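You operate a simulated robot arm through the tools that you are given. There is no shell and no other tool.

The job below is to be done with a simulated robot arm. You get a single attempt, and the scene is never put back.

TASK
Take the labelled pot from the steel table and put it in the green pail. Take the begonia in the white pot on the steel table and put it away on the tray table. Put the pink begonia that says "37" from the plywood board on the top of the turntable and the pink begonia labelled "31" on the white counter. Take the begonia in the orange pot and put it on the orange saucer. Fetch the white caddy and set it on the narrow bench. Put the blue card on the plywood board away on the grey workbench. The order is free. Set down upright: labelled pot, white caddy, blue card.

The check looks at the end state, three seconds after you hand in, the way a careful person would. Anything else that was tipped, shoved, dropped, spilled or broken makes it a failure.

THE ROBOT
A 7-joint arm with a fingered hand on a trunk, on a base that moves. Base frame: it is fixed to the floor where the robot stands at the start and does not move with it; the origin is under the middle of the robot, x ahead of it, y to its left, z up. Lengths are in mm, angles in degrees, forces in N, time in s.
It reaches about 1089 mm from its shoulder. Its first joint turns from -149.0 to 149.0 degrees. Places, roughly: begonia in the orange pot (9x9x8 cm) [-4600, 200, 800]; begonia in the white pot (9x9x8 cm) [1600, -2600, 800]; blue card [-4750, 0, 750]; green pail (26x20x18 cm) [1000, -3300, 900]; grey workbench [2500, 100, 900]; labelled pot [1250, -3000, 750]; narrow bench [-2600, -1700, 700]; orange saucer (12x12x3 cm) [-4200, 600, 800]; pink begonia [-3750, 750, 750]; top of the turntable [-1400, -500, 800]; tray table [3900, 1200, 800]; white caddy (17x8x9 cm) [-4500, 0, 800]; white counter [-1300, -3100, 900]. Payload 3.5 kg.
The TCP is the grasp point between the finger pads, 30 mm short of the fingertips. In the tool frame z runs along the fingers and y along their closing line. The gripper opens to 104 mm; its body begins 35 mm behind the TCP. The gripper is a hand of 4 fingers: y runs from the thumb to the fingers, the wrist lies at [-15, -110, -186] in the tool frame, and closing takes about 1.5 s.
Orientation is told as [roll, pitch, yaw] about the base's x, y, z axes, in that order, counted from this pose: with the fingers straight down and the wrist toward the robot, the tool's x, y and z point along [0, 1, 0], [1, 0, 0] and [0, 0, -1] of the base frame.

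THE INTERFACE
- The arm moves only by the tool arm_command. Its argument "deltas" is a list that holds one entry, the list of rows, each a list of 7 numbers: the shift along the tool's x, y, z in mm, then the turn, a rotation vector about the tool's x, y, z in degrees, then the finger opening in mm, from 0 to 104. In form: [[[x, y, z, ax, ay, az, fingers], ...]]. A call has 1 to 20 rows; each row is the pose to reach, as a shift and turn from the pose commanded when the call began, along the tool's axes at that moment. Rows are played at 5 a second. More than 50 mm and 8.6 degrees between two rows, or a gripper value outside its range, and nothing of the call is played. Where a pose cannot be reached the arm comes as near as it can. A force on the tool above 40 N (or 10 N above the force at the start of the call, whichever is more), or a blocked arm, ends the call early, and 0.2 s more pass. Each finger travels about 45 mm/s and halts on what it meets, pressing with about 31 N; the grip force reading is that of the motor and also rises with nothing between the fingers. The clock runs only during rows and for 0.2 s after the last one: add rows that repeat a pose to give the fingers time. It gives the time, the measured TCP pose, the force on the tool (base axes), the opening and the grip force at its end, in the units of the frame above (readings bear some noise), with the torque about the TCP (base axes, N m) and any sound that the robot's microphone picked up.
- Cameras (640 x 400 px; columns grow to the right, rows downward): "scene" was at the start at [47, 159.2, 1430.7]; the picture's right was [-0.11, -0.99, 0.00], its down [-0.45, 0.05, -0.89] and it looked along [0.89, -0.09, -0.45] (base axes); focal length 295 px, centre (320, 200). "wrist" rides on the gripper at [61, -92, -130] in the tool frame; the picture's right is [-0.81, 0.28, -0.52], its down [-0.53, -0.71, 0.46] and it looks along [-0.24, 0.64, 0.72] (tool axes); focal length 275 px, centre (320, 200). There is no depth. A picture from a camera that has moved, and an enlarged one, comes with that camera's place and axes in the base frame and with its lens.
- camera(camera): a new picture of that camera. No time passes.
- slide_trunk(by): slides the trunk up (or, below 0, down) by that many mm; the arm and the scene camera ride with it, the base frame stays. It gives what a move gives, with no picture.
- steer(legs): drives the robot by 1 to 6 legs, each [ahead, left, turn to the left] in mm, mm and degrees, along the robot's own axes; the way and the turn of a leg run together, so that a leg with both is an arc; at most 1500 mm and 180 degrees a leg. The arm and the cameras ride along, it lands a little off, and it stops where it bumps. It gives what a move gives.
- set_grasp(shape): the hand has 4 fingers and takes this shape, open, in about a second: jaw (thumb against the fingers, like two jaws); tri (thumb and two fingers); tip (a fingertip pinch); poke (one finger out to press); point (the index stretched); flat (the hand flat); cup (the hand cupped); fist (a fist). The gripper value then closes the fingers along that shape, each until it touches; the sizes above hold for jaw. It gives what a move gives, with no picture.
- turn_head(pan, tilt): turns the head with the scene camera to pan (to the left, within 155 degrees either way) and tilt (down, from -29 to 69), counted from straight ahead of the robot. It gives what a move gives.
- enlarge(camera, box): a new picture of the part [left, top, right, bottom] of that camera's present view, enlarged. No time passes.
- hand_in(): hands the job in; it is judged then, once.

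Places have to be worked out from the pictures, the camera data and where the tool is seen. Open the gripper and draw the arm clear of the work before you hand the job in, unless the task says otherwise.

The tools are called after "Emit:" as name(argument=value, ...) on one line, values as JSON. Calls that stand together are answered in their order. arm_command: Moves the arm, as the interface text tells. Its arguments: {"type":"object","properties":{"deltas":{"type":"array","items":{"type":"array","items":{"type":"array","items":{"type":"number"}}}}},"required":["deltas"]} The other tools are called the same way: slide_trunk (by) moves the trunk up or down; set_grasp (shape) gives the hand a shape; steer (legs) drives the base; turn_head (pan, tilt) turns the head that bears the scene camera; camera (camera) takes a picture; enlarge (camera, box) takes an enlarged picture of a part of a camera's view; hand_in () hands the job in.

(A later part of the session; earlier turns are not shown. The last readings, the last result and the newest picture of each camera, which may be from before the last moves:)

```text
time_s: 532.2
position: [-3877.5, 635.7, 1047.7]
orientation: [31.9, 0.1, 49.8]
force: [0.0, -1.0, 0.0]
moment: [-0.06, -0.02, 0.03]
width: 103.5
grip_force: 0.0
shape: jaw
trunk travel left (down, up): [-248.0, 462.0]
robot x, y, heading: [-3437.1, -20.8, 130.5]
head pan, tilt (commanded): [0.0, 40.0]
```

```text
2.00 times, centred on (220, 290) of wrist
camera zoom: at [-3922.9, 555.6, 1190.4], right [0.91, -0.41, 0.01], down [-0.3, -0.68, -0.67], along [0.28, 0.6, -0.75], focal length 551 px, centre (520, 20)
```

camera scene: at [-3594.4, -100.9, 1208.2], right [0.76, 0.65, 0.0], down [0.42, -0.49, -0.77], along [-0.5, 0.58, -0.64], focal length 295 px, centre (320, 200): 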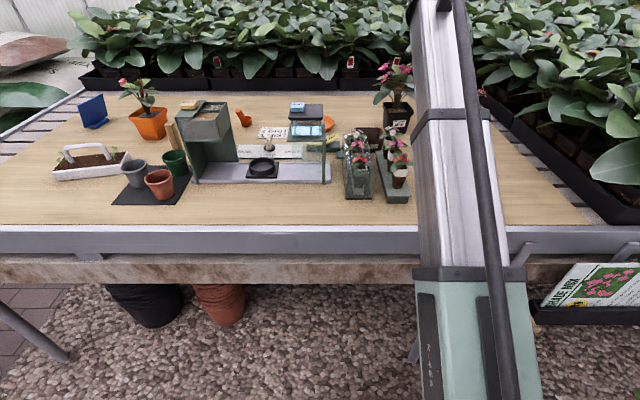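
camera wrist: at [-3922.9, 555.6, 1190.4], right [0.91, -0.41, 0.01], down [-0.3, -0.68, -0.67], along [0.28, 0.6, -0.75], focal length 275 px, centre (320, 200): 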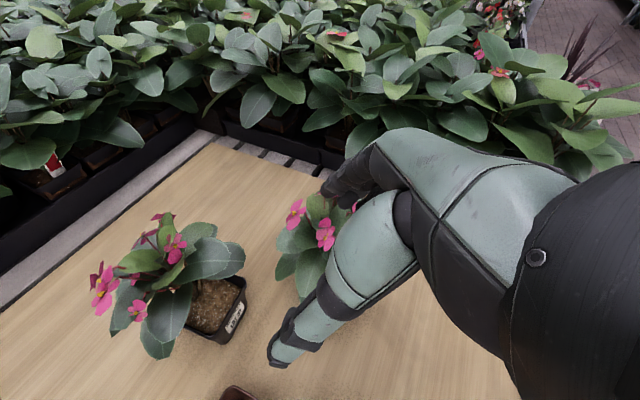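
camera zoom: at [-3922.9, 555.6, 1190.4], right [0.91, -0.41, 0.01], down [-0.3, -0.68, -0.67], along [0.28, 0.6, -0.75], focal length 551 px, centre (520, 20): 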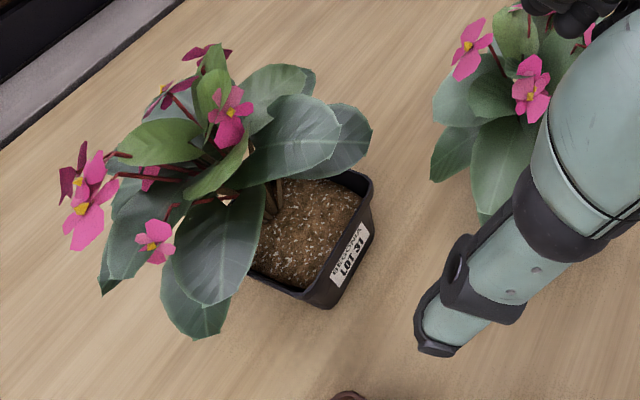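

C ≈(−4001, 748): 167 ahead, 6 right – the approach line is almost exactly along the fingers. I advance 150 mm along it and check.

Emit:
arm_command(deltas=[[[2, 3, 38, 0, 0, 0, 104], [4, 6, 77, 0, 0, 0, 104], [6, 6, 115, 0, 0, 0, 104], [6, 6, 153, 0, 0, 0, 104], [6, 6, 153, 0, 0, 0, 104]]])

Emit:
camera(camera="wrist")

Emit:
enlarge(camera="scene", box=[330, 20, 510, 200])

```text
time_s: 533.4
position: [-3937.7, 695.5, 922.0]
orientation: [31.8, 0.1, 49.9]
force: [-0.1, -0.6, 0.1]
moment: [0.01, 0.0, 0.01]
width: 103.7
grip_force: 0.0
shape: jaw
trunk travel left (down, up): [-248.0, 462.0]
robot x, y, heading: [-3440.0, -18.8, 130.7]
head pan, tilt (commanded): [0.0, 40.0]
```

```text
taken
camera wrist: at [-3984.0, 615.2, 1064.4], right [0.91, -0.41, 0.01], down [-0.3, -0.68, -0.67], along [0.28, 0.6, -0.75], focal length 275 px, centre (320, 200)
```

wrist: 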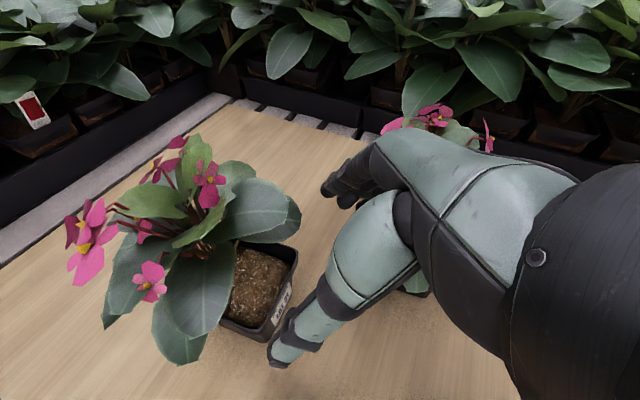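

```text
2.22 times, centred on (420, 110) of scene
camera zoom: at [-3594.4, -100.9, 1208.2], right [0.76, 0.65, 0.0], down [0.42, -0.49, -0.77], along [-0.5, 0.58, -0.64], focal length 655 px, centre (98, 400)
```

zoom: 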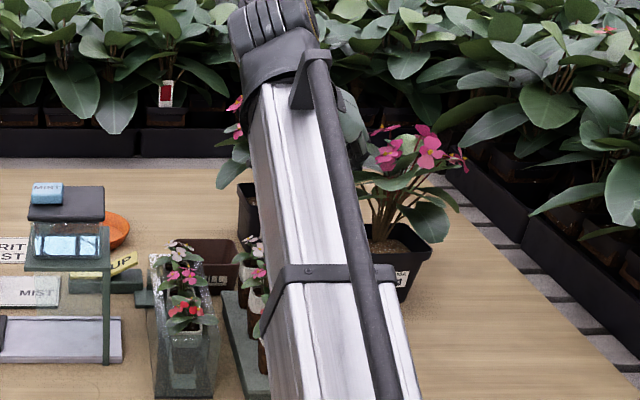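

Alignment is good (84 ahead, 2 left). I advance 70 mm along the axis and check for contact with the rim.

Emit:
arm_command(deltas=[[[1, -1, 24, 0, 0, 0, 104], [2, -1.5, 48, 0, 0, 0, 104], [3, -1.5, 72, 0, 0, 0, 104], [3, -1.5, 72, 0, 0, 0, 104]]])

Emit:
enlarge(camera="wrist", box=[130, 170, 390, 390])

Emit:
enlarge(camera="scene", box=[330, 20, 510, 200])

```text
time_s: 534.4
position: [-3971.0, 720.6, 861.9]
orientation: [31.9, 0.0, 49.8]
force: [-0.9, -0.4, -0.3]
moment: [0.01, 0.0, -0.01]
width: 103.8
grip_force: 0.2
shape: jaw
trunk travel left (down, up): [-248.0, 462.0]
robot x, y, heading: [-3442.2, -17.4, 130.4]
head pan, tilt (commanded): [0.0, 40.0]
```

```text
1.82 times, centred on (260, 280) of wrist
camera zoom: at [-4017.1, 641.2, 1004.7], right [0.91, -0.41, 0.01], down [-0.3, -0.68, -0.67], along [0.28, 0.6, -0.75], focal length 500 px, centre (429, 54)
```

zoom: 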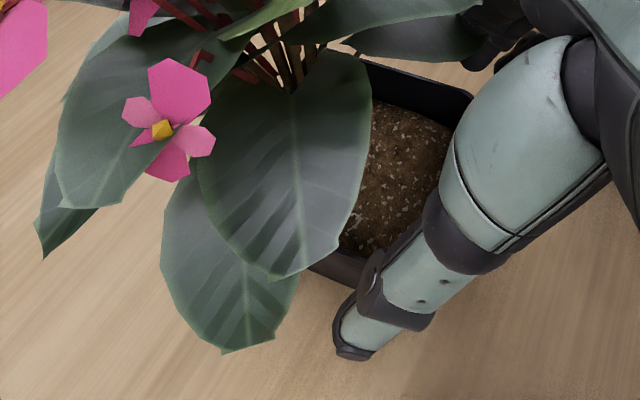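

```text
2.22 times, centred on (420, 110) of scene
camera zoom: at [-3594.4, -100.9, 1208.2], right [0.76, 0.65, 0.0], down [0.42, -0.49, -0.77], along [-0.5, 0.58, -0.64], focal length 655 px, centre (98, 400)
```

zoom: 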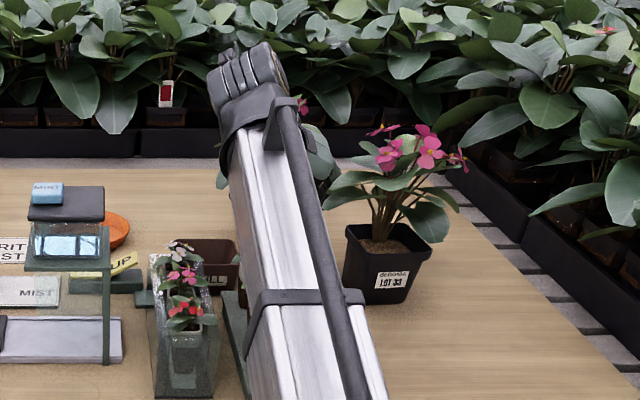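

Nothing has moved. I go the last 33 mm.

Emit:
arm_command(deltas=[[[0, 0, 11, 0, 0, 0, 104], [0, 0, 22, 0, 0, 0, 104], [0, 0, 33, 0, 0, 0, 104], [0, 0, 33, 0, 0, 0, 104]]])

Emit:
enlarge(camera="wrist", box=[130, 130, 390, 390])

Emit:
enlarge(camera="scene", box=[330, 20, 510, 200])

```text
time_s: 535.4
position: [-3983.3, 732.9, 834.7]
orientation: [31.9, 0.1, 49.9]
force: [0.2, 1.0, 0.0]
moment: [0.01, -0.03, -0.02]
width: 103.8
grip_force: 0.1
shape: jaw
trunk travel left (down, up): [-248.0, 462.0]
robot x, y, heading: [-3437.0, -22.0, 130.6]
head pan, tilt (commanded): [0.0, 40.0]
```

```text
1.54 times, centred on (260, 260) of wrist
camera zoom: at [-4029.1, 651.7, 976.8], right [0.91, -0.41, 0.01], down [-0.3, -0.68, -0.67], along [0.28, 0.61, -0.75], focal length 424 px, centre (412, 108)
```

zoom: 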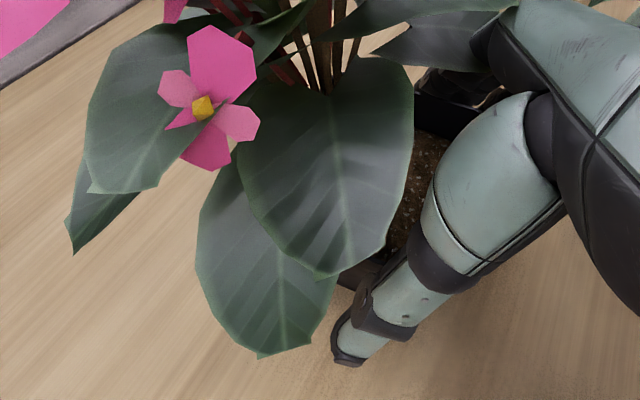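

```text
2.22 times, centred on (420, 110) of scene
camera zoom: at [-3594.3, -100.9, 1208.2], right [0.76, 0.65, 0.0], down [0.42, -0.49, -0.77], along [-0.5, 0.58, -0.64], focal length 655 px, centre (98, 400)
```

zoom: 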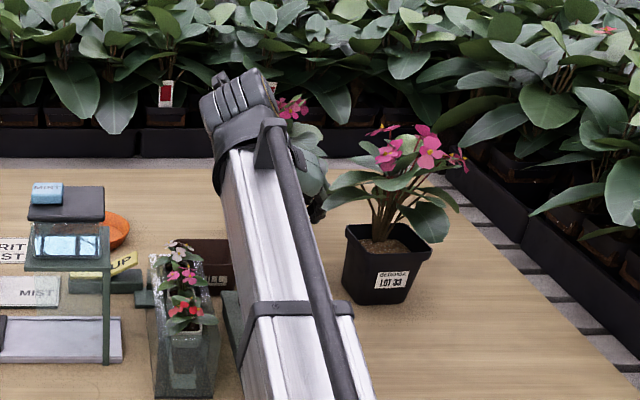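

Aligned: pot centre 25 mm ahead, laterally centred. I sink 5 mm more and close.

Emit:
arm_command(deltas=[[[-2.6, 0, 4.2, 0, 0, 0, 104], [-2.6, 0, 4.2, 0, 0, 0, 94], [-2.6, 0, 4.2, 0, 0, 0, 86], [-2.6, 0, 4.2, 0, 0, 0, 78], [-2.6, 0, 4.2, 0, 0, 0, 68], [-2.6, 0, 4.2, 0, 0, 0, 58], [-2.6, 0, 4.2, 0, 0, 0, 50], [-2.6, 0, 4.2, 0, 0, 0, 50], [-2.6, 0, 4.2, 0, 0, 0, 50]]])

Emit:
enlarge(camera="wrist", box=[130, 130, 390, 390])

Emit:
enlarge(camera="scene", box=[330, 20, 510, 200])

```text
time_s: 537.4
position: [-3981.8, 732.1, 830.5]
orientation: [31.9, 0.2, 49.8]
force: [1.3, 0.1, -0.4]
moment: [0.03, -0.05, -0.06]
width: 73.8
grip_force: 31.0
shape: jaw
trunk travel left (down, up): [-248.0, 462.0]
robot x, y, heading: [-3438.8, -18.9, 130.6]
head pan, tilt (commanded): [0.0, 40.0]
```

```text
1.54 times, centred on (260, 260) of wrist
camera zoom: at [-4029.2, 651.7, 971.9], right [0.91, -0.41, 0.01], down [-0.3, -0.68, -0.67], along [0.28, 0.6, -0.75], focal length 424 px, centre (412, 108)
```

zoom: 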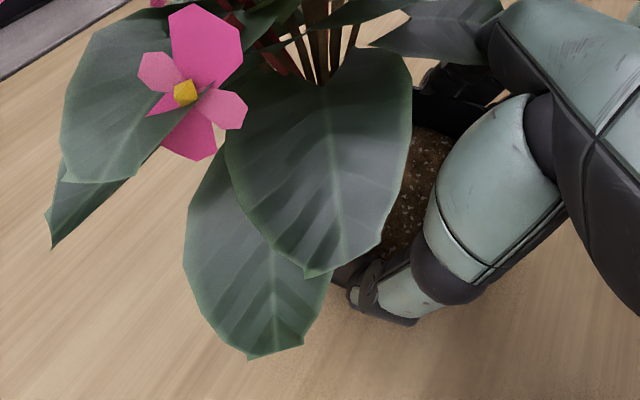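

```text
2.22 times, centred on (420, 110) of scene
camera zoom: at [-3594.4, -100.9, 1208.2], right [0.76, 0.65, 0.0], down [0.42, -0.49, -0.77], along [-0.5, 0.58, -0.64], focal length 655 px, centre (98, 400)
```

zoom: 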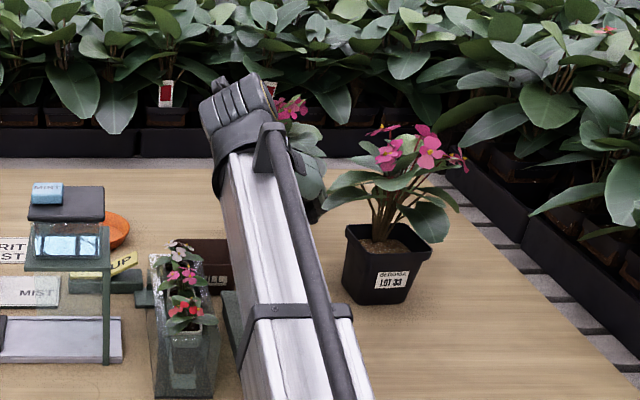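

Gripped at 74 mm. I lift straight up with the trunk by 80 and check.

Emit:
slide_trunk(by=80)

Emit:
camera(camera="wrist")

Emit:
camera(camera="scene")

```text
time_s: 538.5
position: [-3983.2, 732.5, 909.3]
orientation: [31.8, 0.1, 50.0]
force: [0.8, 0.3, -2.5]
moment: [-0.1, -0.07, 0.01]
width: 73.8
grip_force: 31.2
shape: jaw
trunk travel left (down, up): [-328.0, 382.0]
robot x, y, heading: [-3439.8, -19.0, 130.5]
head pan, tilt (commanded): [0.0, 40.0]
```

```text
taken
camera wrist: at [-4029.4, 651.8, 1051.7], right [0.91, -0.41, 0.01], down [-0.3, -0.68, -0.67], along [0.28, 0.6, -0.75], focal length 275 px, centre (320, 200)
```

wrist: 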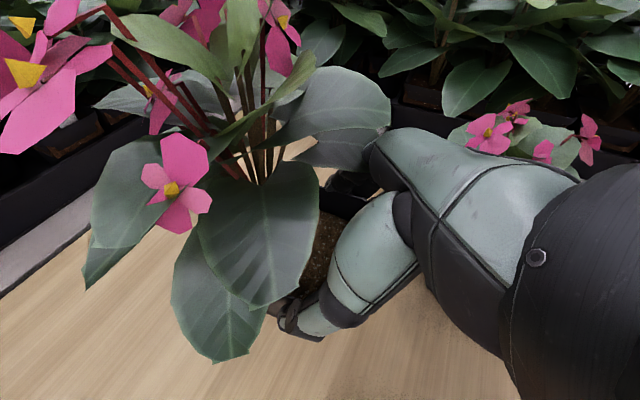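

```text
taken
camera scene: at [-3594.6, -100.7, 1288.1], right [0.76, 0.65, 0.0], down [0.42, -0.49, -0.77], along [-0.5, 0.58, -0.64], focal length 295 px, centre (320, 200)
```

scene: 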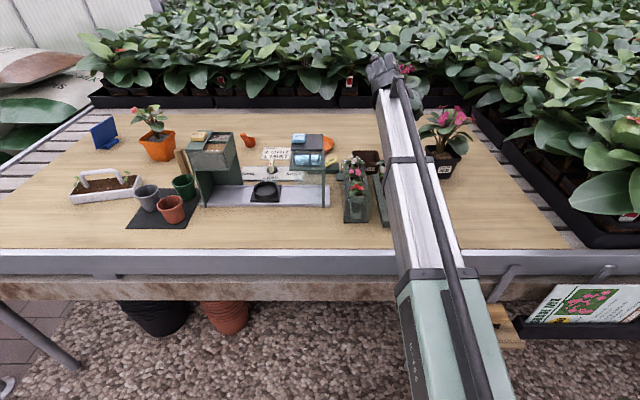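

LOT 31 is lifted cleanly and the neighbours are unmoved. I raise 250 more, retract the arm and back away from the bench.

Emit:
slide_trunk(by=250)

Emit:
arm_command(deltas=[[[-34, 0, -21, 0, 0, 0, 50], [-68, 0, -42, 0, 0, 0, 50], [-102, 0, -63, 0, 0, 0, 50], [-136, 0, -85, 0, 0, 0, 50], [-170, 0, -106, 0, 0, 0, 50], [-170, 0, -106, 0, 0, 0, 50]]])

Emit:
steer(legs=[[-680, 0, 0]])

Emit:
camera(camera="scene")

Emit:
camera(camera="wrist")

```text
time_s: 541.1
position: [-3982.5, 732.5, 1159.6]
orientation: [31.9, 0.0, 50.0]
force: [-0.4, 0.4, -3.0]
moment: [-0.03, -0.04, -0.01]
width: 73.8
grip_force: 31.1
shape: jaw
trunk travel left (down, up): [-578.0, 132.0]
robot x, y, heading: [-3443.8, -22.6, 130.4]
head pan, tilt (commanded): [0.0, 40.0]
```

```text
time_s: 542.5
position: [-3828.6, 603.4, 1159.2]
orientation: [31.8, 0.1, 49.8]
force: [0.0, -0.5, -2.6]
moment: [-0.03, -0.07, 0.02]
width: 73.5
grip_force: 30.9
shape: jaw
trunk travel left (down, up): [-578.0, 132.0]
robot x, y, heading: [-3439.5, -24.2, 130.8]
head pan, tilt (commanded): [0.0, 40.0]
```

```text
time_s: 546.3
position: [-3386.1, 85.7, 1161.4]
orientation: [31.8, 0.1, 50.0]
force: [-1.2, -0.1, -2.9]
moment: [-0.07, -0.04, 0.0]
width: 73.9
grip_force: 30.8
shape: jaw
trunk travel left (down, up): [-578.0, 132.0]
robot x, y, heading: [-2994.5, -539.0, 130.6]
head pan, tilt (commanded): [0.0, 40.0]
```

```text
taken
camera scene: at [-3150.6, -618.4, 1538.2], right [0.76, 0.65, 0.0], down [0.42, -0.49, -0.77], along [-0.5, 0.58, -0.64], focal length 295 px, centre (320, 200)
```

scene: 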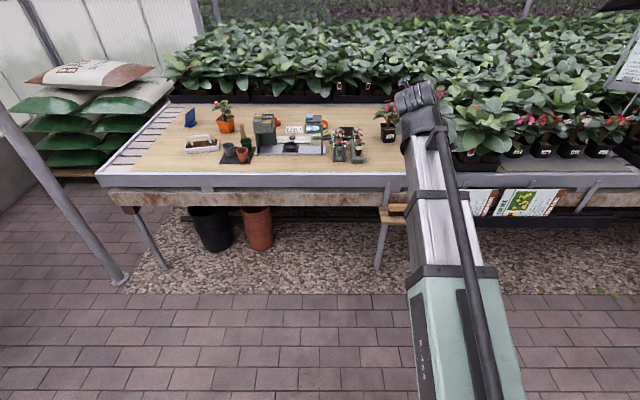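

```text
taken
camera wrist: at [-3433.0, 4.3, 1303.4], right [0.91, -0.41, 0.01], down [-0.3, -0.68, -0.67], along [0.28, 0.61, -0.75], focal length 275 px, centre (320, 200)
```

wrist: 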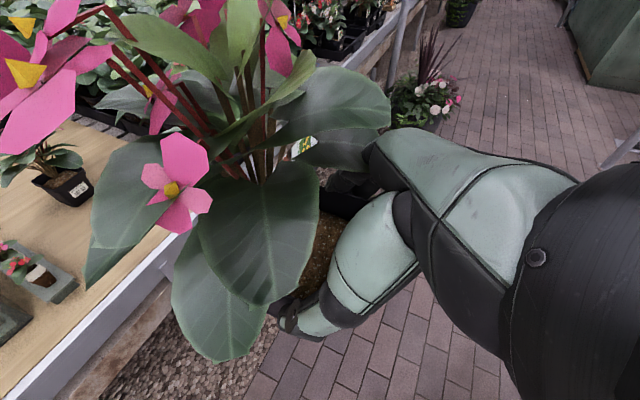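

LOT 31 is secure. I strafe left to the far end and back through the passage (facing the bench), keeping clear of the posts.

Emit:
steer(legs=[[0, 1500, 0], [0, 330, 0], [-1000, 0, 0]])

Emit:
turn_head(pan=-90, tilt=30)

Emit:
camera(camera="scene")

Emit:
turn_head(pan=-150, tilt=25)

Emit:
camera(camera="scene")

```text
time_s: 560.5
position: [-4133.5, -1902.6, 1162.0]
orientation: [31.8, 0.2, 49.4]
force: [0.3, -0.4, -2.5]
moment: [-0.05, -0.02, 0.02]
width: 73.4
grip_force: 31.0
shape: jaw
trunk travel left (down, up): [-578.0, 132.0]
robot x, y, heading: [-3745.8, -2527.2, 130.2]
head pan, tilt (commanded): [0.0, 40.0]
```

```text
time_s: 562.1
position: [-4133.7, -1903.8, 1160.2]
orientation: [31.8, 0.1, 49.4]
force: [1.1, -0.4, -2.1]
moment: [-0.05, -0.03, 0.01]
width: 73.4
grip_force: 31.5
shape: jaw
trunk travel left (down, up): [-578.0, 132.0]
robot x, y, heading: [-3748.0, -2527.4, 130.2]
head pan, tilt (commanded): [-90.0, 30.0]
```

```text
taken
camera scene: at [-3780.0, -2614.3, 1553.5], right [0.65, -0.76, 0.0], down [-0.38, -0.32, -0.87], along [0.66, 0.56, -0.5], focal length 295 px, centre (320, 200)
```

scene: 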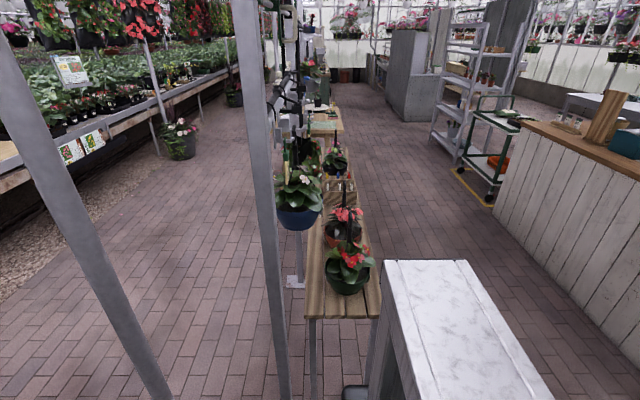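

```text
time_s: 563.4
position: [-4134.1, -1903.3, 1161.5]
orientation: [31.8, 0.1, 49.5]
force: [0.5, -0.3, -2.3]
moment: [-0.05, -0.02, 0.02]
width: 73.4
grip_force: 31.2
shape: jaw
trunk travel left (down, up): [-578.0, 132.0]
robot x, y, heading: [-3746.9, -2528.1, 130.1]
head pan, tilt (commanded): [-150.0, 25.0]
```

```text
taken
camera scene: at [-3762.2, -2703.8, 1561.5], right [-0.34, -0.94, 0.0], down [-0.4, 0.14, -0.91], along [0.85, -0.31, -0.42], focal length 295 px, centre (320, 200)
```

scene: 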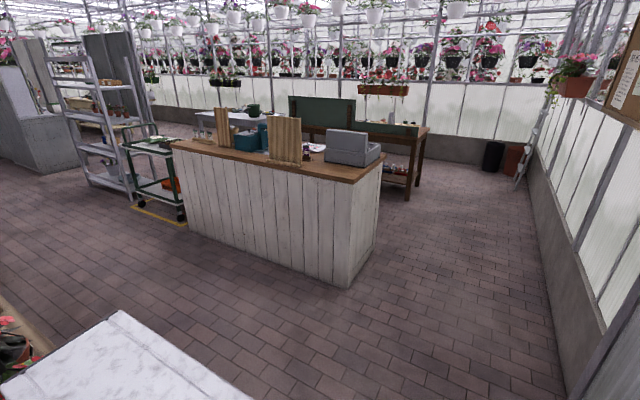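

The way back is clear. I reverse 1030 mm more and then turn right by 180° to face the white counter side.

Emit:
steer(legs=[[-1030, 0, 0.6], [0, 0, -90], [0, 0, -90]])

Emit:
turn_head(pan=20, tilt=35)

Emit:
camera(camera="scene")

```text
time_s: 576.4
position: [-2728.0, -3944.4, 1161.2]
orientation: [31.8, 0.0, -132.3]
force: [-0.1, -0.5, -2.4]
moment: [0.09, 0.03, -0.01]
width: 73.4
grip_force: 30.9
shape: jaw
trunk travel left (down, up): [-578.0, 132.0]
robot x, y, heading: [-3092.1, -3304.9, -51.6]
head pan, tilt (commanded): [-150.0, 25.0]
```

```text
time_s: 579.0
position: [-2728.8, -3943.8, 1161.4]
orientation: [31.9, 0.1, -132.4]
force: [-0.6, -0.7, -2.6]
moment: [0.05, 0.04, -0.02]
width: 73.5
grip_force: 31.4
shape: jaw
trunk travel left (down, up): [-578.0, 132.0]
robot x, y, heading: [-3093.5, -3310.5, -51.7]
head pan, tilt (commanded): [20.0, 35.0]
```

```text
taken
camera scene: at [-2910.1, -3213.4, 1545.7], right [-0.53, -0.85, 0.0], down [-0.49, 0.3, -0.82], along [0.7, -0.43, -0.57], focal length 295 px, centre (320, 200)
```

scene: 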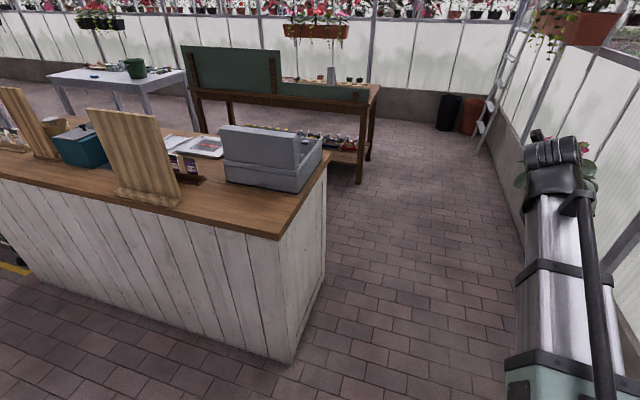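

The free counter spot (u≈−3740, v≈−1272, z≈918 by two-view agreement) is clear. I straighten the heading and strafe left to bring the pot over it.

Emit:
steer(legs=[[0, 0, 2.5], [0, 860, 0]])

Emit:
turn_head(pan=0, tilt=42)

Emit:
camera(camera="scene")

Emit:
camera(camera="wrist")

```text
time_s: 583.9
position: [-2047.5, -3356.8, 1161.2]
orientation: [31.8, 0.0, -128.7]
force: [0.5, -0.4, -3.1]
moment: [0.01, 0.05, 0.02]
width: 73.7
grip_force: 31.3
shape: jaw
trunk travel left (down, up): [-578.0, 132.0]
robot x, y, heading: [-2449.6, -2742.2, -48.0]
head pan, tilt (commanded): [20.0, 35.0]
```

```text
time_s: 584.8
position: [-2046.6, -3355.9, 1160.8]
orientation: [31.9, 0.2, -128.8]
force: [-1.0, -0.5, -2.5]
moment: [0.03, 0.07, -0.01]
width: 73.5
grip_force: 30.5
shape: jaw
trunk travel left (down, up): [-578.0, 132.0]
robot x, y, heading: [-2450.1, -2741.5, -48.2]
head pan, tilt (commanded): [0.0, 42.0]
```

```text
taken
camera scene: at [-2296.1, -2659.0, 1535.2], right [-0.74, -0.67, 0.0], down [-0.45, 0.5, -0.74], along [0.5, -0.55, -0.67], focal length 295 px, centre (320, 200)
```

scene: 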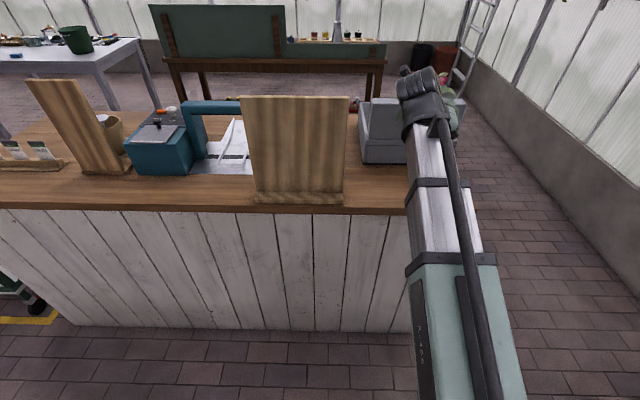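

```text
taken
camera wrist: at [-2002.8, -3274.3, 1303.2], right [-0.92, 0.39, 0.01], down [0.28, 0.69, -0.67], along [-0.27, -0.61, -0.75], focal length 275 px, centre (320, 200)
```

wrist: 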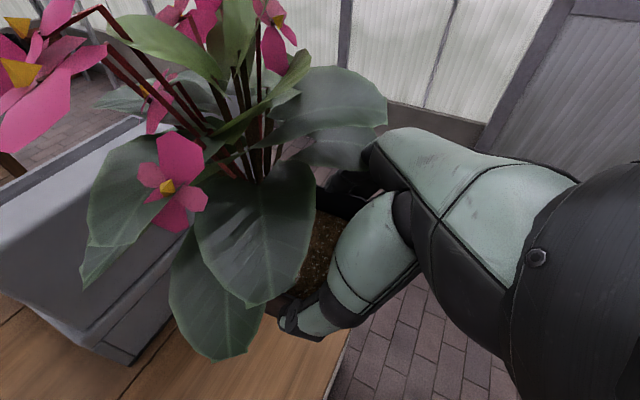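

The pot is above the free spot in front of the register. I move it 20 mm further in and lower the trunk by 140.

Emit:
arm_command(deltas=[[[8, 2, 5, 0, 0, 0, 50], [16.7, 3.6, 10.4, 0, 0, 0, 50], [16.7, 3.6, 10.4, 0, 0, 0, 50]]])

Emit:
slide_trunk(by=-130)

Emit:
camera(camera="wrist")

Emit:
enlarge(camera="scene", box=[330, 40, 510, 240])

```text
time_s: 585.6
position: [-2033.2, -3372.4, 1161.4]
orientation: [31.9, 0.1, -128.8]
force: [-0.5, 1.3, -2.7]
moment: [0.05, 0.07, -0.03]
width: 73.5
grip_force: 31.1
shape: jaw
trunk travel left (down, up): [-578.0, 132.0]
robot x, y, heading: [-2447.8, -2740.1, -48.2]
head pan, tilt (commanded): [0.0, 42.0]
```

```text
time_s: 587.1
position: [-2034.1, -3370.9, 1031.4]
orientation: [31.9, 0.2, -128.9]
force: [-0.2, -0.8, -2.2]
moment: [0.06, 0.06, -0.02]
width: 73.6
grip_force: 30.8
shape: jaw
trunk travel left (down, up): [-448.0, 262.0]
robot x, y, heading: [-2450.3, -2741.5, -48.4]
head pan, tilt (commanded): [0.0, 42.0]
```

```text
taken
camera wrist: at [-1989.6, -3289.8, 1173.5], right [-0.92, 0.39, 0.01], down [0.28, 0.69, -0.67], along [-0.27, -0.61, -0.75], focal length 275 px, centre (320, 200)
```

wrist: 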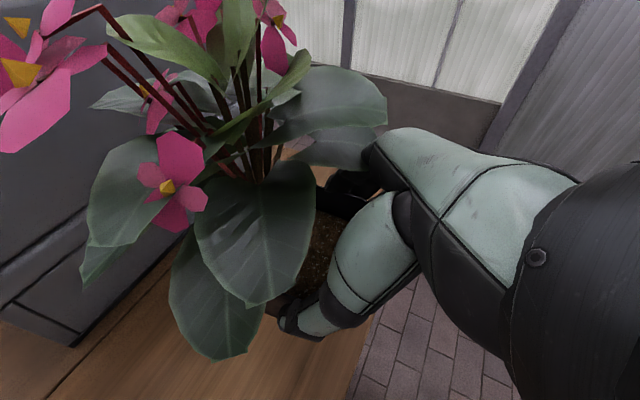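

```text
2.00 times, centred on (420, 140) of scene
camera zoom: at [-2296.2, -2659.0, 1405.3], right [-0.74, -0.67, 0.0], down [-0.45, 0.5, -0.74], along [0.5, -0.55, -0.67], focal length 589 px, centre (120, 320)
```

zoom: 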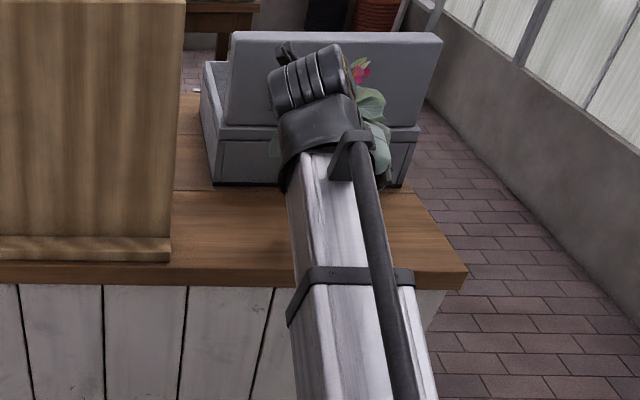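

The register face is ~150 mm beyond the pot, the counter's front edge ~75 mm before it. I lower in steps until contact.

Emit:
arm_command(deltas=[[[-4.2, 0, 6.8, 0, 0, 0, 50], [-8.5, 0, 13.6, 0, 0, 0, 50], [-12.7, 0, 20.4, 0, 0, 0, 50], [-15.9, 0, 25.5, 0, 0, 0, 50], [-17.4, 0, 28, 0, 0, 0, 50], [-19, 0, 30.6, 0, 0, 0, 50], [-20.6, 0, 33.1, 0, 0, 0, 50], [-22.2, 0, 35.7, 0, 0, 0, 50], [-23.8, 0, 38.2, 0, 0, 0, 50], [-25.4, 0, 40.8, 0, 0, 0, 50], [-26.9, 0, 43.3, 0, 0, 0, 50], [-28.5, 0, 45.8, 0, 0, 0, 50]]])

Emit:
camera(camera="wrist")

```text
time_s: 589.8
position: [-2032.7, -3371.2, 978.0]
orientation: [32.0, 0.0, -128.8]
force: [1.5, 1.5, 6.9]
moment: [-0.21, 0.1, 0.02]
width: 73.4
grip_force: 31.0
shape: jaw
trunk travel left (down, up): [-448.0, 262.0]
robot x, y, heading: [-2449.2, -2744.0, -48.3]
head pan, tilt (commanded): [0.0, 42.0]
```

```text
taken
camera wrist: at [-1990.0, -3289.0, 1121.1], right [-0.92, 0.39, 0.01], down [0.28, 0.69, -0.67], along [-0.27, -0.61, -0.74], focal length 275 px, centre (320, 200)
```

wrist: 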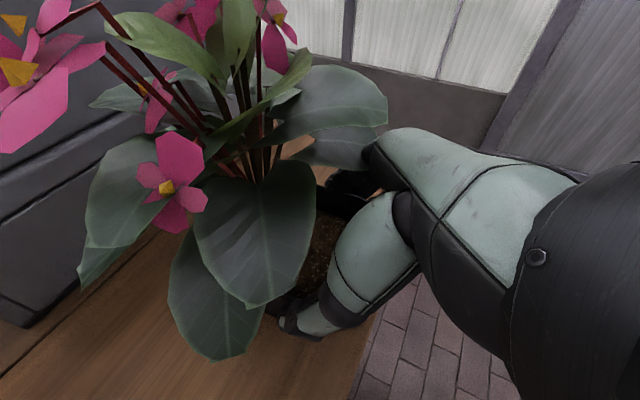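

Contact with the counter at TCP ≈978 (about 9 N). I open the fingers.

Emit:
arm_command(deltas=[[[0.5, 0, -0.8, 0, 0, 0, 50], [0.5, 0, -0.8, 0, 0, 0, 72], [0.5, 0, -0.8, 0, 0, 0, 80], [0.5, 0, -0.8, 0, 0, 0, 88], [0.5, 0, -0.8, 0, 0, 0, 96], [0.5, 0, -0.8, 0, 0, 0, 104], [0.5, 0, -0.8, 0, 0, 0, 104]]])

Emit:
camera(camera="wrist")

```text
time_s: 591.4
position: [-2033.6, -3371.4, 977.4]
orientation: [31.8, 0.1, -128.8]
force: [0.7, -0.4, -1.1]
moment: [-0.02, 0.03, 0.03]
width: 103.8
grip_force: 0.0
shape: jaw
trunk travel left (down, up): [-448.0, 262.0]
robot x, y, heading: [-2451.7, -2740.0, -48.2]
head pan, tilt (commanded): [0.0, 42.0]
```

```text
taken
camera wrist: at [-1989.8, -3289.5, 1120.7], right [-0.92, 0.39, 0.01], down [0.28, 0.69, -0.67], along [-0.27, -0.61, -0.75], focal length 275 px, centre (320, 200)
```

wrist: 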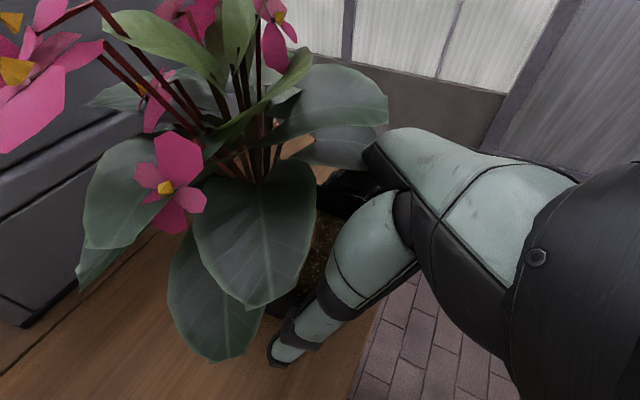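

Released; the pot stands. I withdraw along the finger axis (back and up).

Emit:
arm_command(deltas=[[[0, 0, -15, 0, 0, 0, 104], [0, 0, -35, 0, 0, 0, 104], [0, 0, -65, 0, 0, 0, 104], [0, 0, -105, 0, 0, 0, 104], [0, 0, -145, 0, 0, 0, 104], [0, 0, -185, 0, 0, 0, 104], [0, 0, -185, 0, 0, 0, 104]]])

Emit:
camera(camera="wrist")

Emit:
camera(camera="scene")

```text
time_s: 593.0
position: [-2108.9, -3311.1, 1136.4]
orientation: [31.7, 0.0, -128.8]
force: [0.5, 0.0, 0.0]
moment: [0.01, 0.01, 0.04]
width: 103.7
grip_force: 0.1
shape: jaw
trunk travel left (down, up): [-448.0, 262.0]
robot x, y, heading: [-2448.2, -2742.5, -48.1]
head pan, tilt (commanded): [0.0, 42.0]
```

```text
taken
camera wrist: at [-2065.4, -3228.7, 1278.5], right [-0.92, 0.39, 0.01], down [0.28, 0.69, -0.67], along [-0.27, -0.61, -0.75], focal length 275 px, centre (320, 200)
```

wrist: 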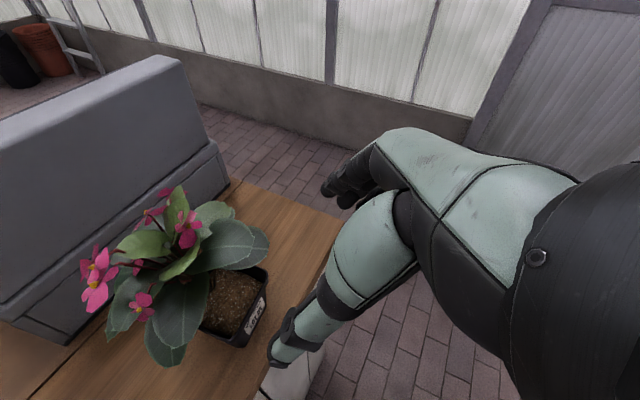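

```text
taken
camera scene: at [-2296.4, -2658.7, 1405.2], right [-0.74, -0.67, 0.0], down [-0.45, 0.5, -0.74], along [0.5, -0.55, -0.67], focal length 295 px, centre (320, 200)
```

scene: 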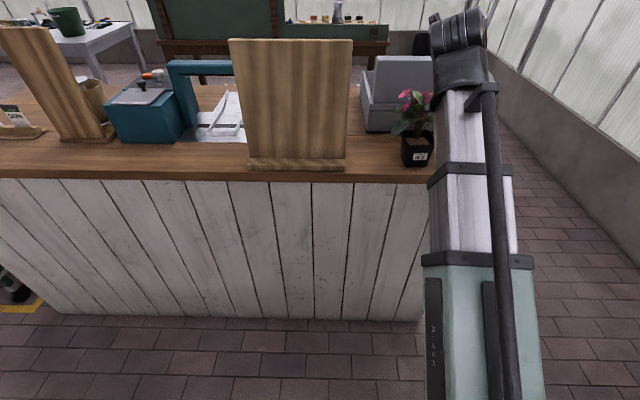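

LOT 31 stands on the white counter. I return the same way: strafe right, turn left by 180° through the open side, and drive to the plywood bench.

Emit:
slide_trunk(by=60)

Emit:
steer(legs=[[0, -840, 0], [0, 0, 90], [0, 0, 89]])

Emit:
turn_head(pan=0, tilt=25)

Emit:
camera(camera="scene")

```text
time_s: 594.0
position: [-2109.6, -3311.4, 1196.2]
orientation: [31.8, 0.1, -128.9]
force: [-1.0, -0.3, 0.1]
moment: [0.01, -0.02, -0.01]
width: 103.8
grip_force: 0.1
shape: jaw
trunk travel left (down, up): [-508.0, 202.0]
robot x, y, heading: [-2450.9, -2743.2, -48.2]
head pan, tilt (commanded): [0.0, 42.0]
```

```text
time_s: 606.1
position: [-3419.8, -2738.6, 1196.2]
orientation: [31.8, 0.1, 49.9]
force: [-0.5, -0.5, 0.1]
moment: [-0.02, -0.02, -0.01]
width: 103.8
grip_force: 0.1
shape: jaw
trunk travel left (down, up): [-508.0, 202.0]
robot x, y, heading: [-3094.0, -3311.2, 130.7]
head pan, tilt (commanded): [0.0, 42.0]
```

```text
time_s: 606.9
position: [-3420.0, -2738.1, 1195.3]
orientation: [31.7, 0.0, 50.1]
force: [0.3, -0.2, -0.3]
moment: [0.01, -0.01, -0.01]
width: 103.6
grip_force: 0.0
shape: jaw
trunk travel left (down, up): [-508.0, 202.0]
robot x, y, heading: [-3089.7, -3315.2, 130.6]
head pan, tilt (commanded): [0.0, 25.0]
```

```text
taken
camera scene: at [-3248.9, -3389.1, 1491.4], right [0.76, 0.65, 0.0], down [0.28, -0.32, -0.91], along [-0.59, 0.69, -0.42], focal length 295 px, centre (320, 200)
```

scene: 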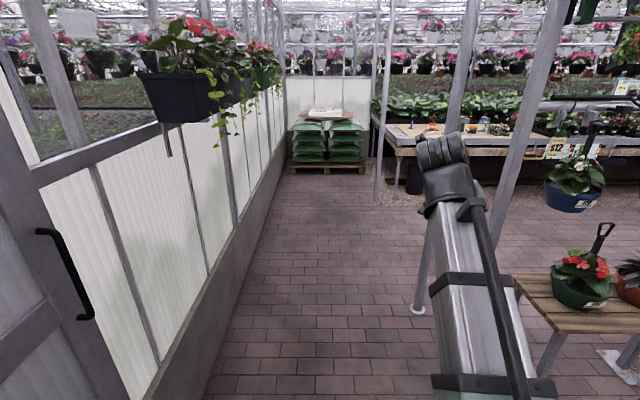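

The passage is clear. I drive 2040 mm ahead, then strafe right to face the orange-pot begonia.

Emit:
steer(legs=[[1040, 0, 0], [1000, 0, 0], [0, -1050, 0], [450, 0, 0]])

Emit:
turn_head(pan=0, tilt=38)

Emit:
camera(camera="scene")

Emit:
camera(camera="wrist")

```text
time_s: 624.5
position: [-4308.5, -155.7, 1195.2]
orientation: [31.7, 0.1, 51.9]
force: [0.8, -0.1, 0.2]
moment: [0.01, -0.01, 0.02]
width: 103.7
grip_force: 0.1
shape: jaw
trunk travel left (down, up): [-508.0, 202.0]
robot x, y, heading: [-3959.4, -719.1, 132.4]
head pan, tilt (commanded): [0.0, 25.0]
```

```text
time_s: 625.3
position: [-4309.3, -154.6, 1196.4]
orientation: [31.7, 0.2, 51.8]
force: [0.0, -0.3, -0.6]
moment: [0.01, 0.0, 0.01]
width: 103.8
grip_force: 0.1
shape: jaw
trunk travel left (down, up): [-508.0, 202.0]
robot x, y, heading: [-3962.5, -718.6, 132.3]
head pan, tilt (commanded): [0.0, 38.0]
```

```text
taken
camera scene: at [-4115.1, -804.8, 1471.2], right [0.74, 0.67, 0.0], down [0.42, -0.45, -0.79], along [-0.53, 0.58, -0.62], focal length 295 px, centre (320, 200)
```

scene: 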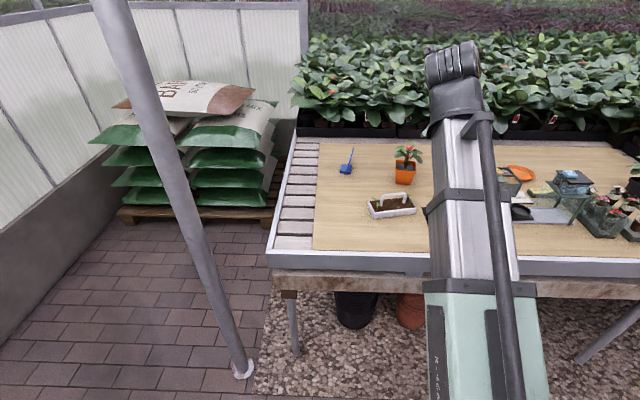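

```text
taken
camera wrist: at [-4353.2, -236.8, 1338.1], right [0.93, -0.38, 0.01], down [-0.28, -0.69, -0.67], along [0.26, 0.61, -0.75], focal length 275 px, centre (320, 200)
```

wrist: 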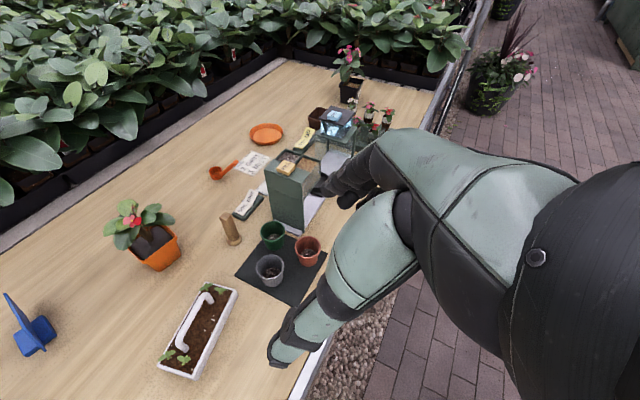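

The wrist camera gives a fine overview: orange pot ≈(−4567, 199), saucer ≈(−4210, 608), caddy ≈(−4500, 0), blue card ≈(−4790, 110). I enlarge to measure the orange pot's pose.

Emit:
enlarge(camera="wrist", box=[0, 160, 260, 390])

Emit:
enlarge(camera="scene", box=[320, 120, 450, 230])

```text
1.74 times, centred on (130, 275) of wrist
camera zoom: at [-4353.2, -236.8, 1338.1], right [0.93, -0.38, 0.01], down [-0.28, -0.69, -0.67], along [0.26, 0.61, -0.75], focal length 479 px, centre (650, 70)
```

zoom: 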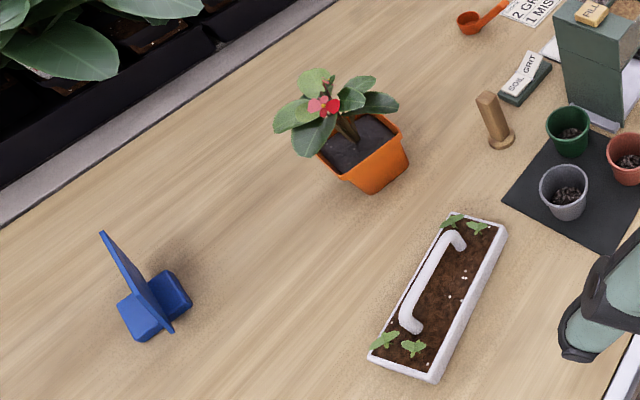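

```text
3.64 times, centred on (385, 175) of scene
camera zoom: at [-4115.1, -804.8, 1471.2], right [0.74, 0.67, 0.0], down [0.42, -0.45, -0.79], along [-0.53, 0.58, -0.62], focal length 1072 px, centre (84, 291)
```

zoom: 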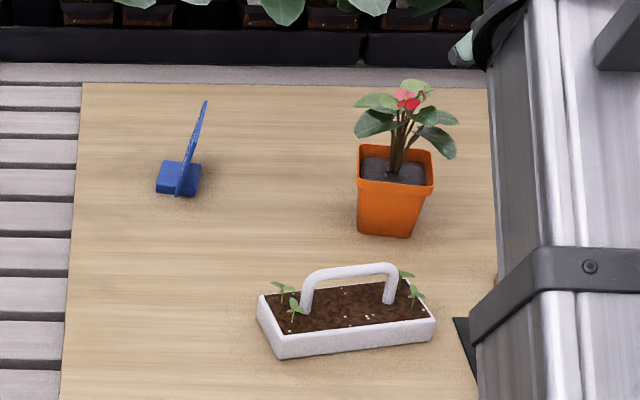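

The orange pot's faces are at heading ≈123°, with enough room for the same 58° approach. I straighten the robot, move it 190 mm ahead and 80 mm right, and yaw the hand −18° to match the pot.

Emit:
steer(legs=[[0, 0, -1.5], [190, -80, 0]])

Emit:
arm_command(deltas=[[[0, 0, 0, -3.2, 0, 5.1, 104], [0, 0, 0, -6.4, 0, 10.2, 104], [0, 0, 0, -9.5, 0, 15.3, 104], [0, 0, 0, -9.5, 0, 15.3, 104]]])

Emit:
slide_trunk(by=-150)

Emit:
camera(camera="wrist")

Emit:
camera(camera="scene")

```text
time_s: 627.3
position: [-4360.3, 49.9, 1195.9]
orientation: [31.8, 0.1, 50.3]
force: [0.7, 0.3, 0.7]
moment: [-0.01, 0.0, 0.02]
width: 103.7
grip_force: 0.0
shape: jaw
trunk travel left (down, up): [-508.0, 202.0]
robot x, y, heading: [-4027.7, -524.6, 130.9]
head pan, tilt (commanded): [0.0, 38.0]
```

```text
time_s: 628.3
position: [-4360.6, 49.4, 1195.2]
orientation: [31.8, 0.2, 32.1]
force: [-0.2, -0.7, 0.0]
moment: [-0.01, 0.04, -0.02]
width: 103.5
grip_force: 0.1
shape: jaw
trunk travel left (down, up): [-508.0, 202.0]
robot x, y, heading: [-4031.4, -521.4, 131.2]
head pan, tilt (commanded): [0.0, 38.0]
```

```text
time_s: 630.0
position: [-4360.9, 51.5, 1045.0]
orientation: [31.8, 0.1, 32.2]
force: [0.1, 0.7, 1.0]
moment: [0.02, 0.01, -0.04]
width: 103.7
grip_force: 0.0
shape: jaw
trunk travel left (down, up): [-358.0, 352.0]
robot x, y, heading: [-4032.7, -522.3, 131.0]
head pan, tilt (commanded): [0.0, 38.0]
```

```text
taken
camera wrist: at [-4429.7, -12.6, 1187.9], right [0.75, -0.67, 0.01], down [-0.49, -0.56, -0.67], along [0.45, 0.49, -0.75], focal length 275 px, centre (320, 200)
```

wrist: 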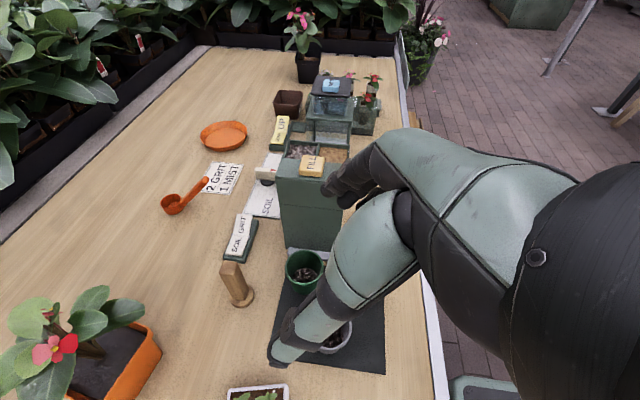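

```text
taken
camera scene: at [-4183.2, -605.3, 1321.2], right [0.76, 0.66, 0.0], down [0.4, -0.47, -0.79], along [-0.52, 0.6, -0.62], focal length 295 px, centre (320, 200)
```

scene: 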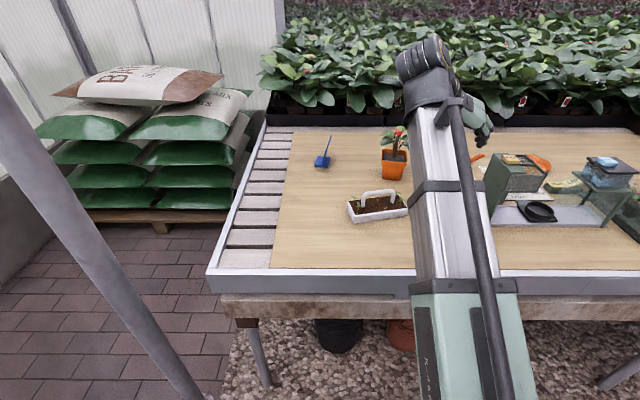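

The view confirms the layout. The orange pot is 237 mm ahead and 90 mm left of the TCP; I move the hand onto its approach line.

Emit:
arm_command(deltas=[[[21, -30, 13, 0, 0, 0, 104], [42, -60, 26, 0, 0, 0, 104], [62.8, -90, 39, 0, 0, 0, 104], [62.8, -90, 39, 0, 0, 0, 104]]])

Emit:
camera(camera="wrist")

Emit:
enlarge(camera="wrist", box=[70, 180, 330, 390])

```text
time_s: 631.0
position: [-4476.9, 63.9, 1045.1]
orientation: [31.8, 0.1, 32.1]
force: [-0.2, 0.3, -0.6]
moment: [0.01, 0.01, -0.02]
width: 103.8
grip_force: 0.1
shape: jaw
trunk travel left (down, up): [-358.0, 352.0]
robot x, y, heading: [-4030.2, -525.1, 130.9]
head pan, tilt (commanded): [0.0, 38.0]
```

```text
taken
camera wrist: at [-4546.1, 1.0, 1187.8], right [0.75, -0.67, 0.01], down [-0.49, -0.56, -0.67], along [0.45, 0.49, -0.75], focal length 275 px, centre (320, 200)
```

wrist: 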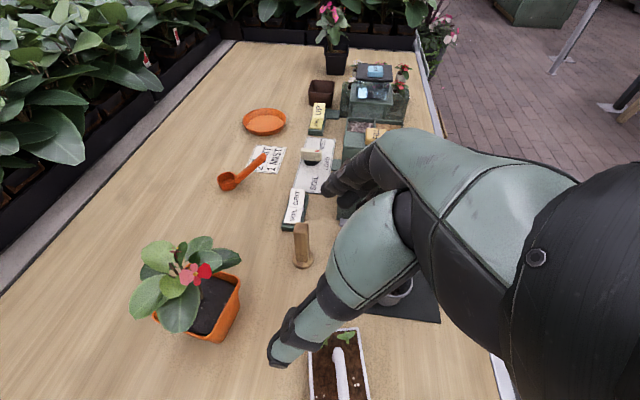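

```text
1.90 times, centred on (200, 285) of wrist
camera zoom: at [-4546.1, 1.0, 1187.8], right [0.75, -0.67, 0.01], down [-0.49, -0.56, -0.67], along [0.45, 0.49, -0.75], focal length 524 px, centre (549, 38)
```

zoom: 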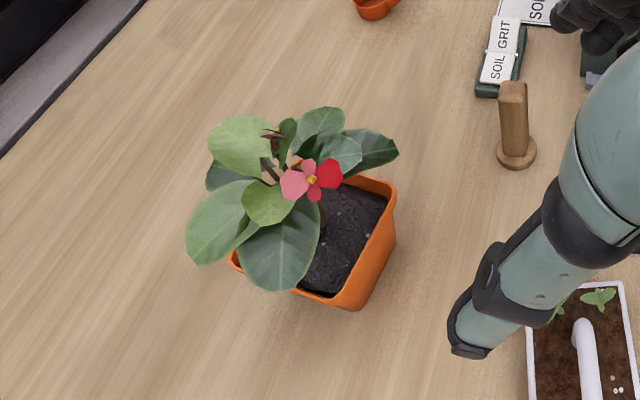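

C ≈(−4566, 210): 171 mm ahead, 2 mm right. I advance 150 mm along the axis (plus 13 mm ahead) and check.

Emit:
arm_command(deltas=[[[3, 1, 38, 0, 0, 0, 104], [6, 2, 77, 0, 0, 0, 104], [9, 2, 116, 0, 0, 0, 104], [11.5, 2, 157, 0, 0, 0, 104], [11.5, 2, 157, 0, 0, 0, 104]]])

Emit:
camera(camera="wrist")

Emit:
enlarge(camera="scene", box=[310, 60, 490, 240])

```text
time_s: 632.2
position: [-4523.2, 145.8, 919.1]
orientation: [31.9, 0.0, 32.3]
force: [0.1, -0.4, 0.0]
moment: [0.02, -0.03, 0.0]
width: 104.2
grip_force: 0.1
shape: jaw
trunk travel left (down, up): [-358.0, 352.0]
robot x, y, heading: [-4030.3, -526.4, 130.9]
head pan, tilt (commanded): [0.0, 38.0]
```

```text
taken
camera wrist: at [-4592.0, 82.8, 1060.8], right [0.75, -0.67, 0.01], down [-0.49, -0.56, -0.67], along [0.45, 0.49, -0.75], focal length 275 px, centre (320, 200)
```

wrist: 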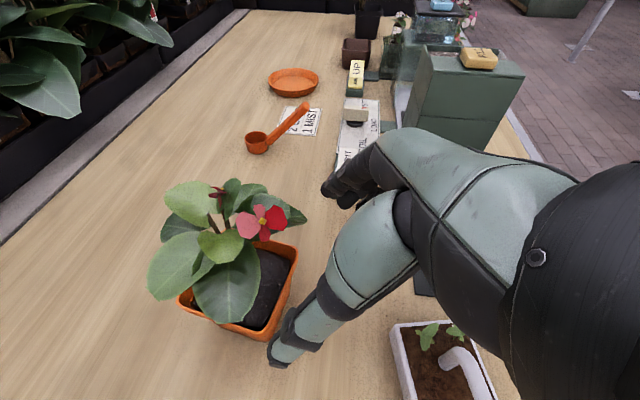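

```text
2.22 times, centred on (400, 150) of scene
camera zoom: at [-4183.4, -605.1, 1321.1], right [0.76, 0.66, 0.0], down [0.4, -0.47, -0.79], along [-0.52, 0.6, -0.62], focal length 655 px, centre (142, 311)
```

zoom: 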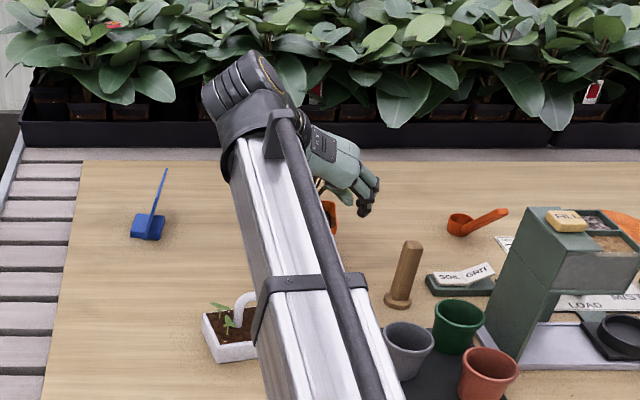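

Alignment holds (80 ahead, 2 left). I advance 70 mm, then 34 mm more, checking between.

Emit:
arm_command(deltas=[[[0, -1, 24, 0, 0, 0, 104], [0, -2, 48, 0, 0, 0, 104], [0, -2, 70, 0, 0, 0, 104], [0, -2, 70, 0, 0, 0, 104]]])

Emit:
camera(camera="wrist")

```text
time_s: 633.2
position: [-4545.1, 172.6, 859.4]
orientation: [31.7, 0.1, 32.2]
force: [-0.3, -0.1, 0.2]
moment: [-0.03, 0.03, 0.03]
width: 103.8
grip_force: 0.1
shape: jaw
trunk travel left (down, up): [-358.0, 352.0]
robot x, y, heading: [-4025.4, -523.3, 130.8]
head pan, tilt (commanded): [0.0, 38.0]
```

```text
taken
camera wrist: at [-4614.6, 110.6, 1001.6], right [0.75, -0.67, 0.01], down [-0.49, -0.56, -0.67], along [0.45, 0.49, -0.75], focal length 275 px, centre (320, 200)
```

wrist: 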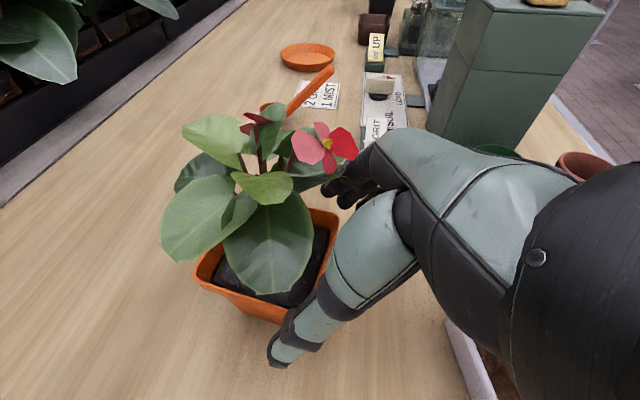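

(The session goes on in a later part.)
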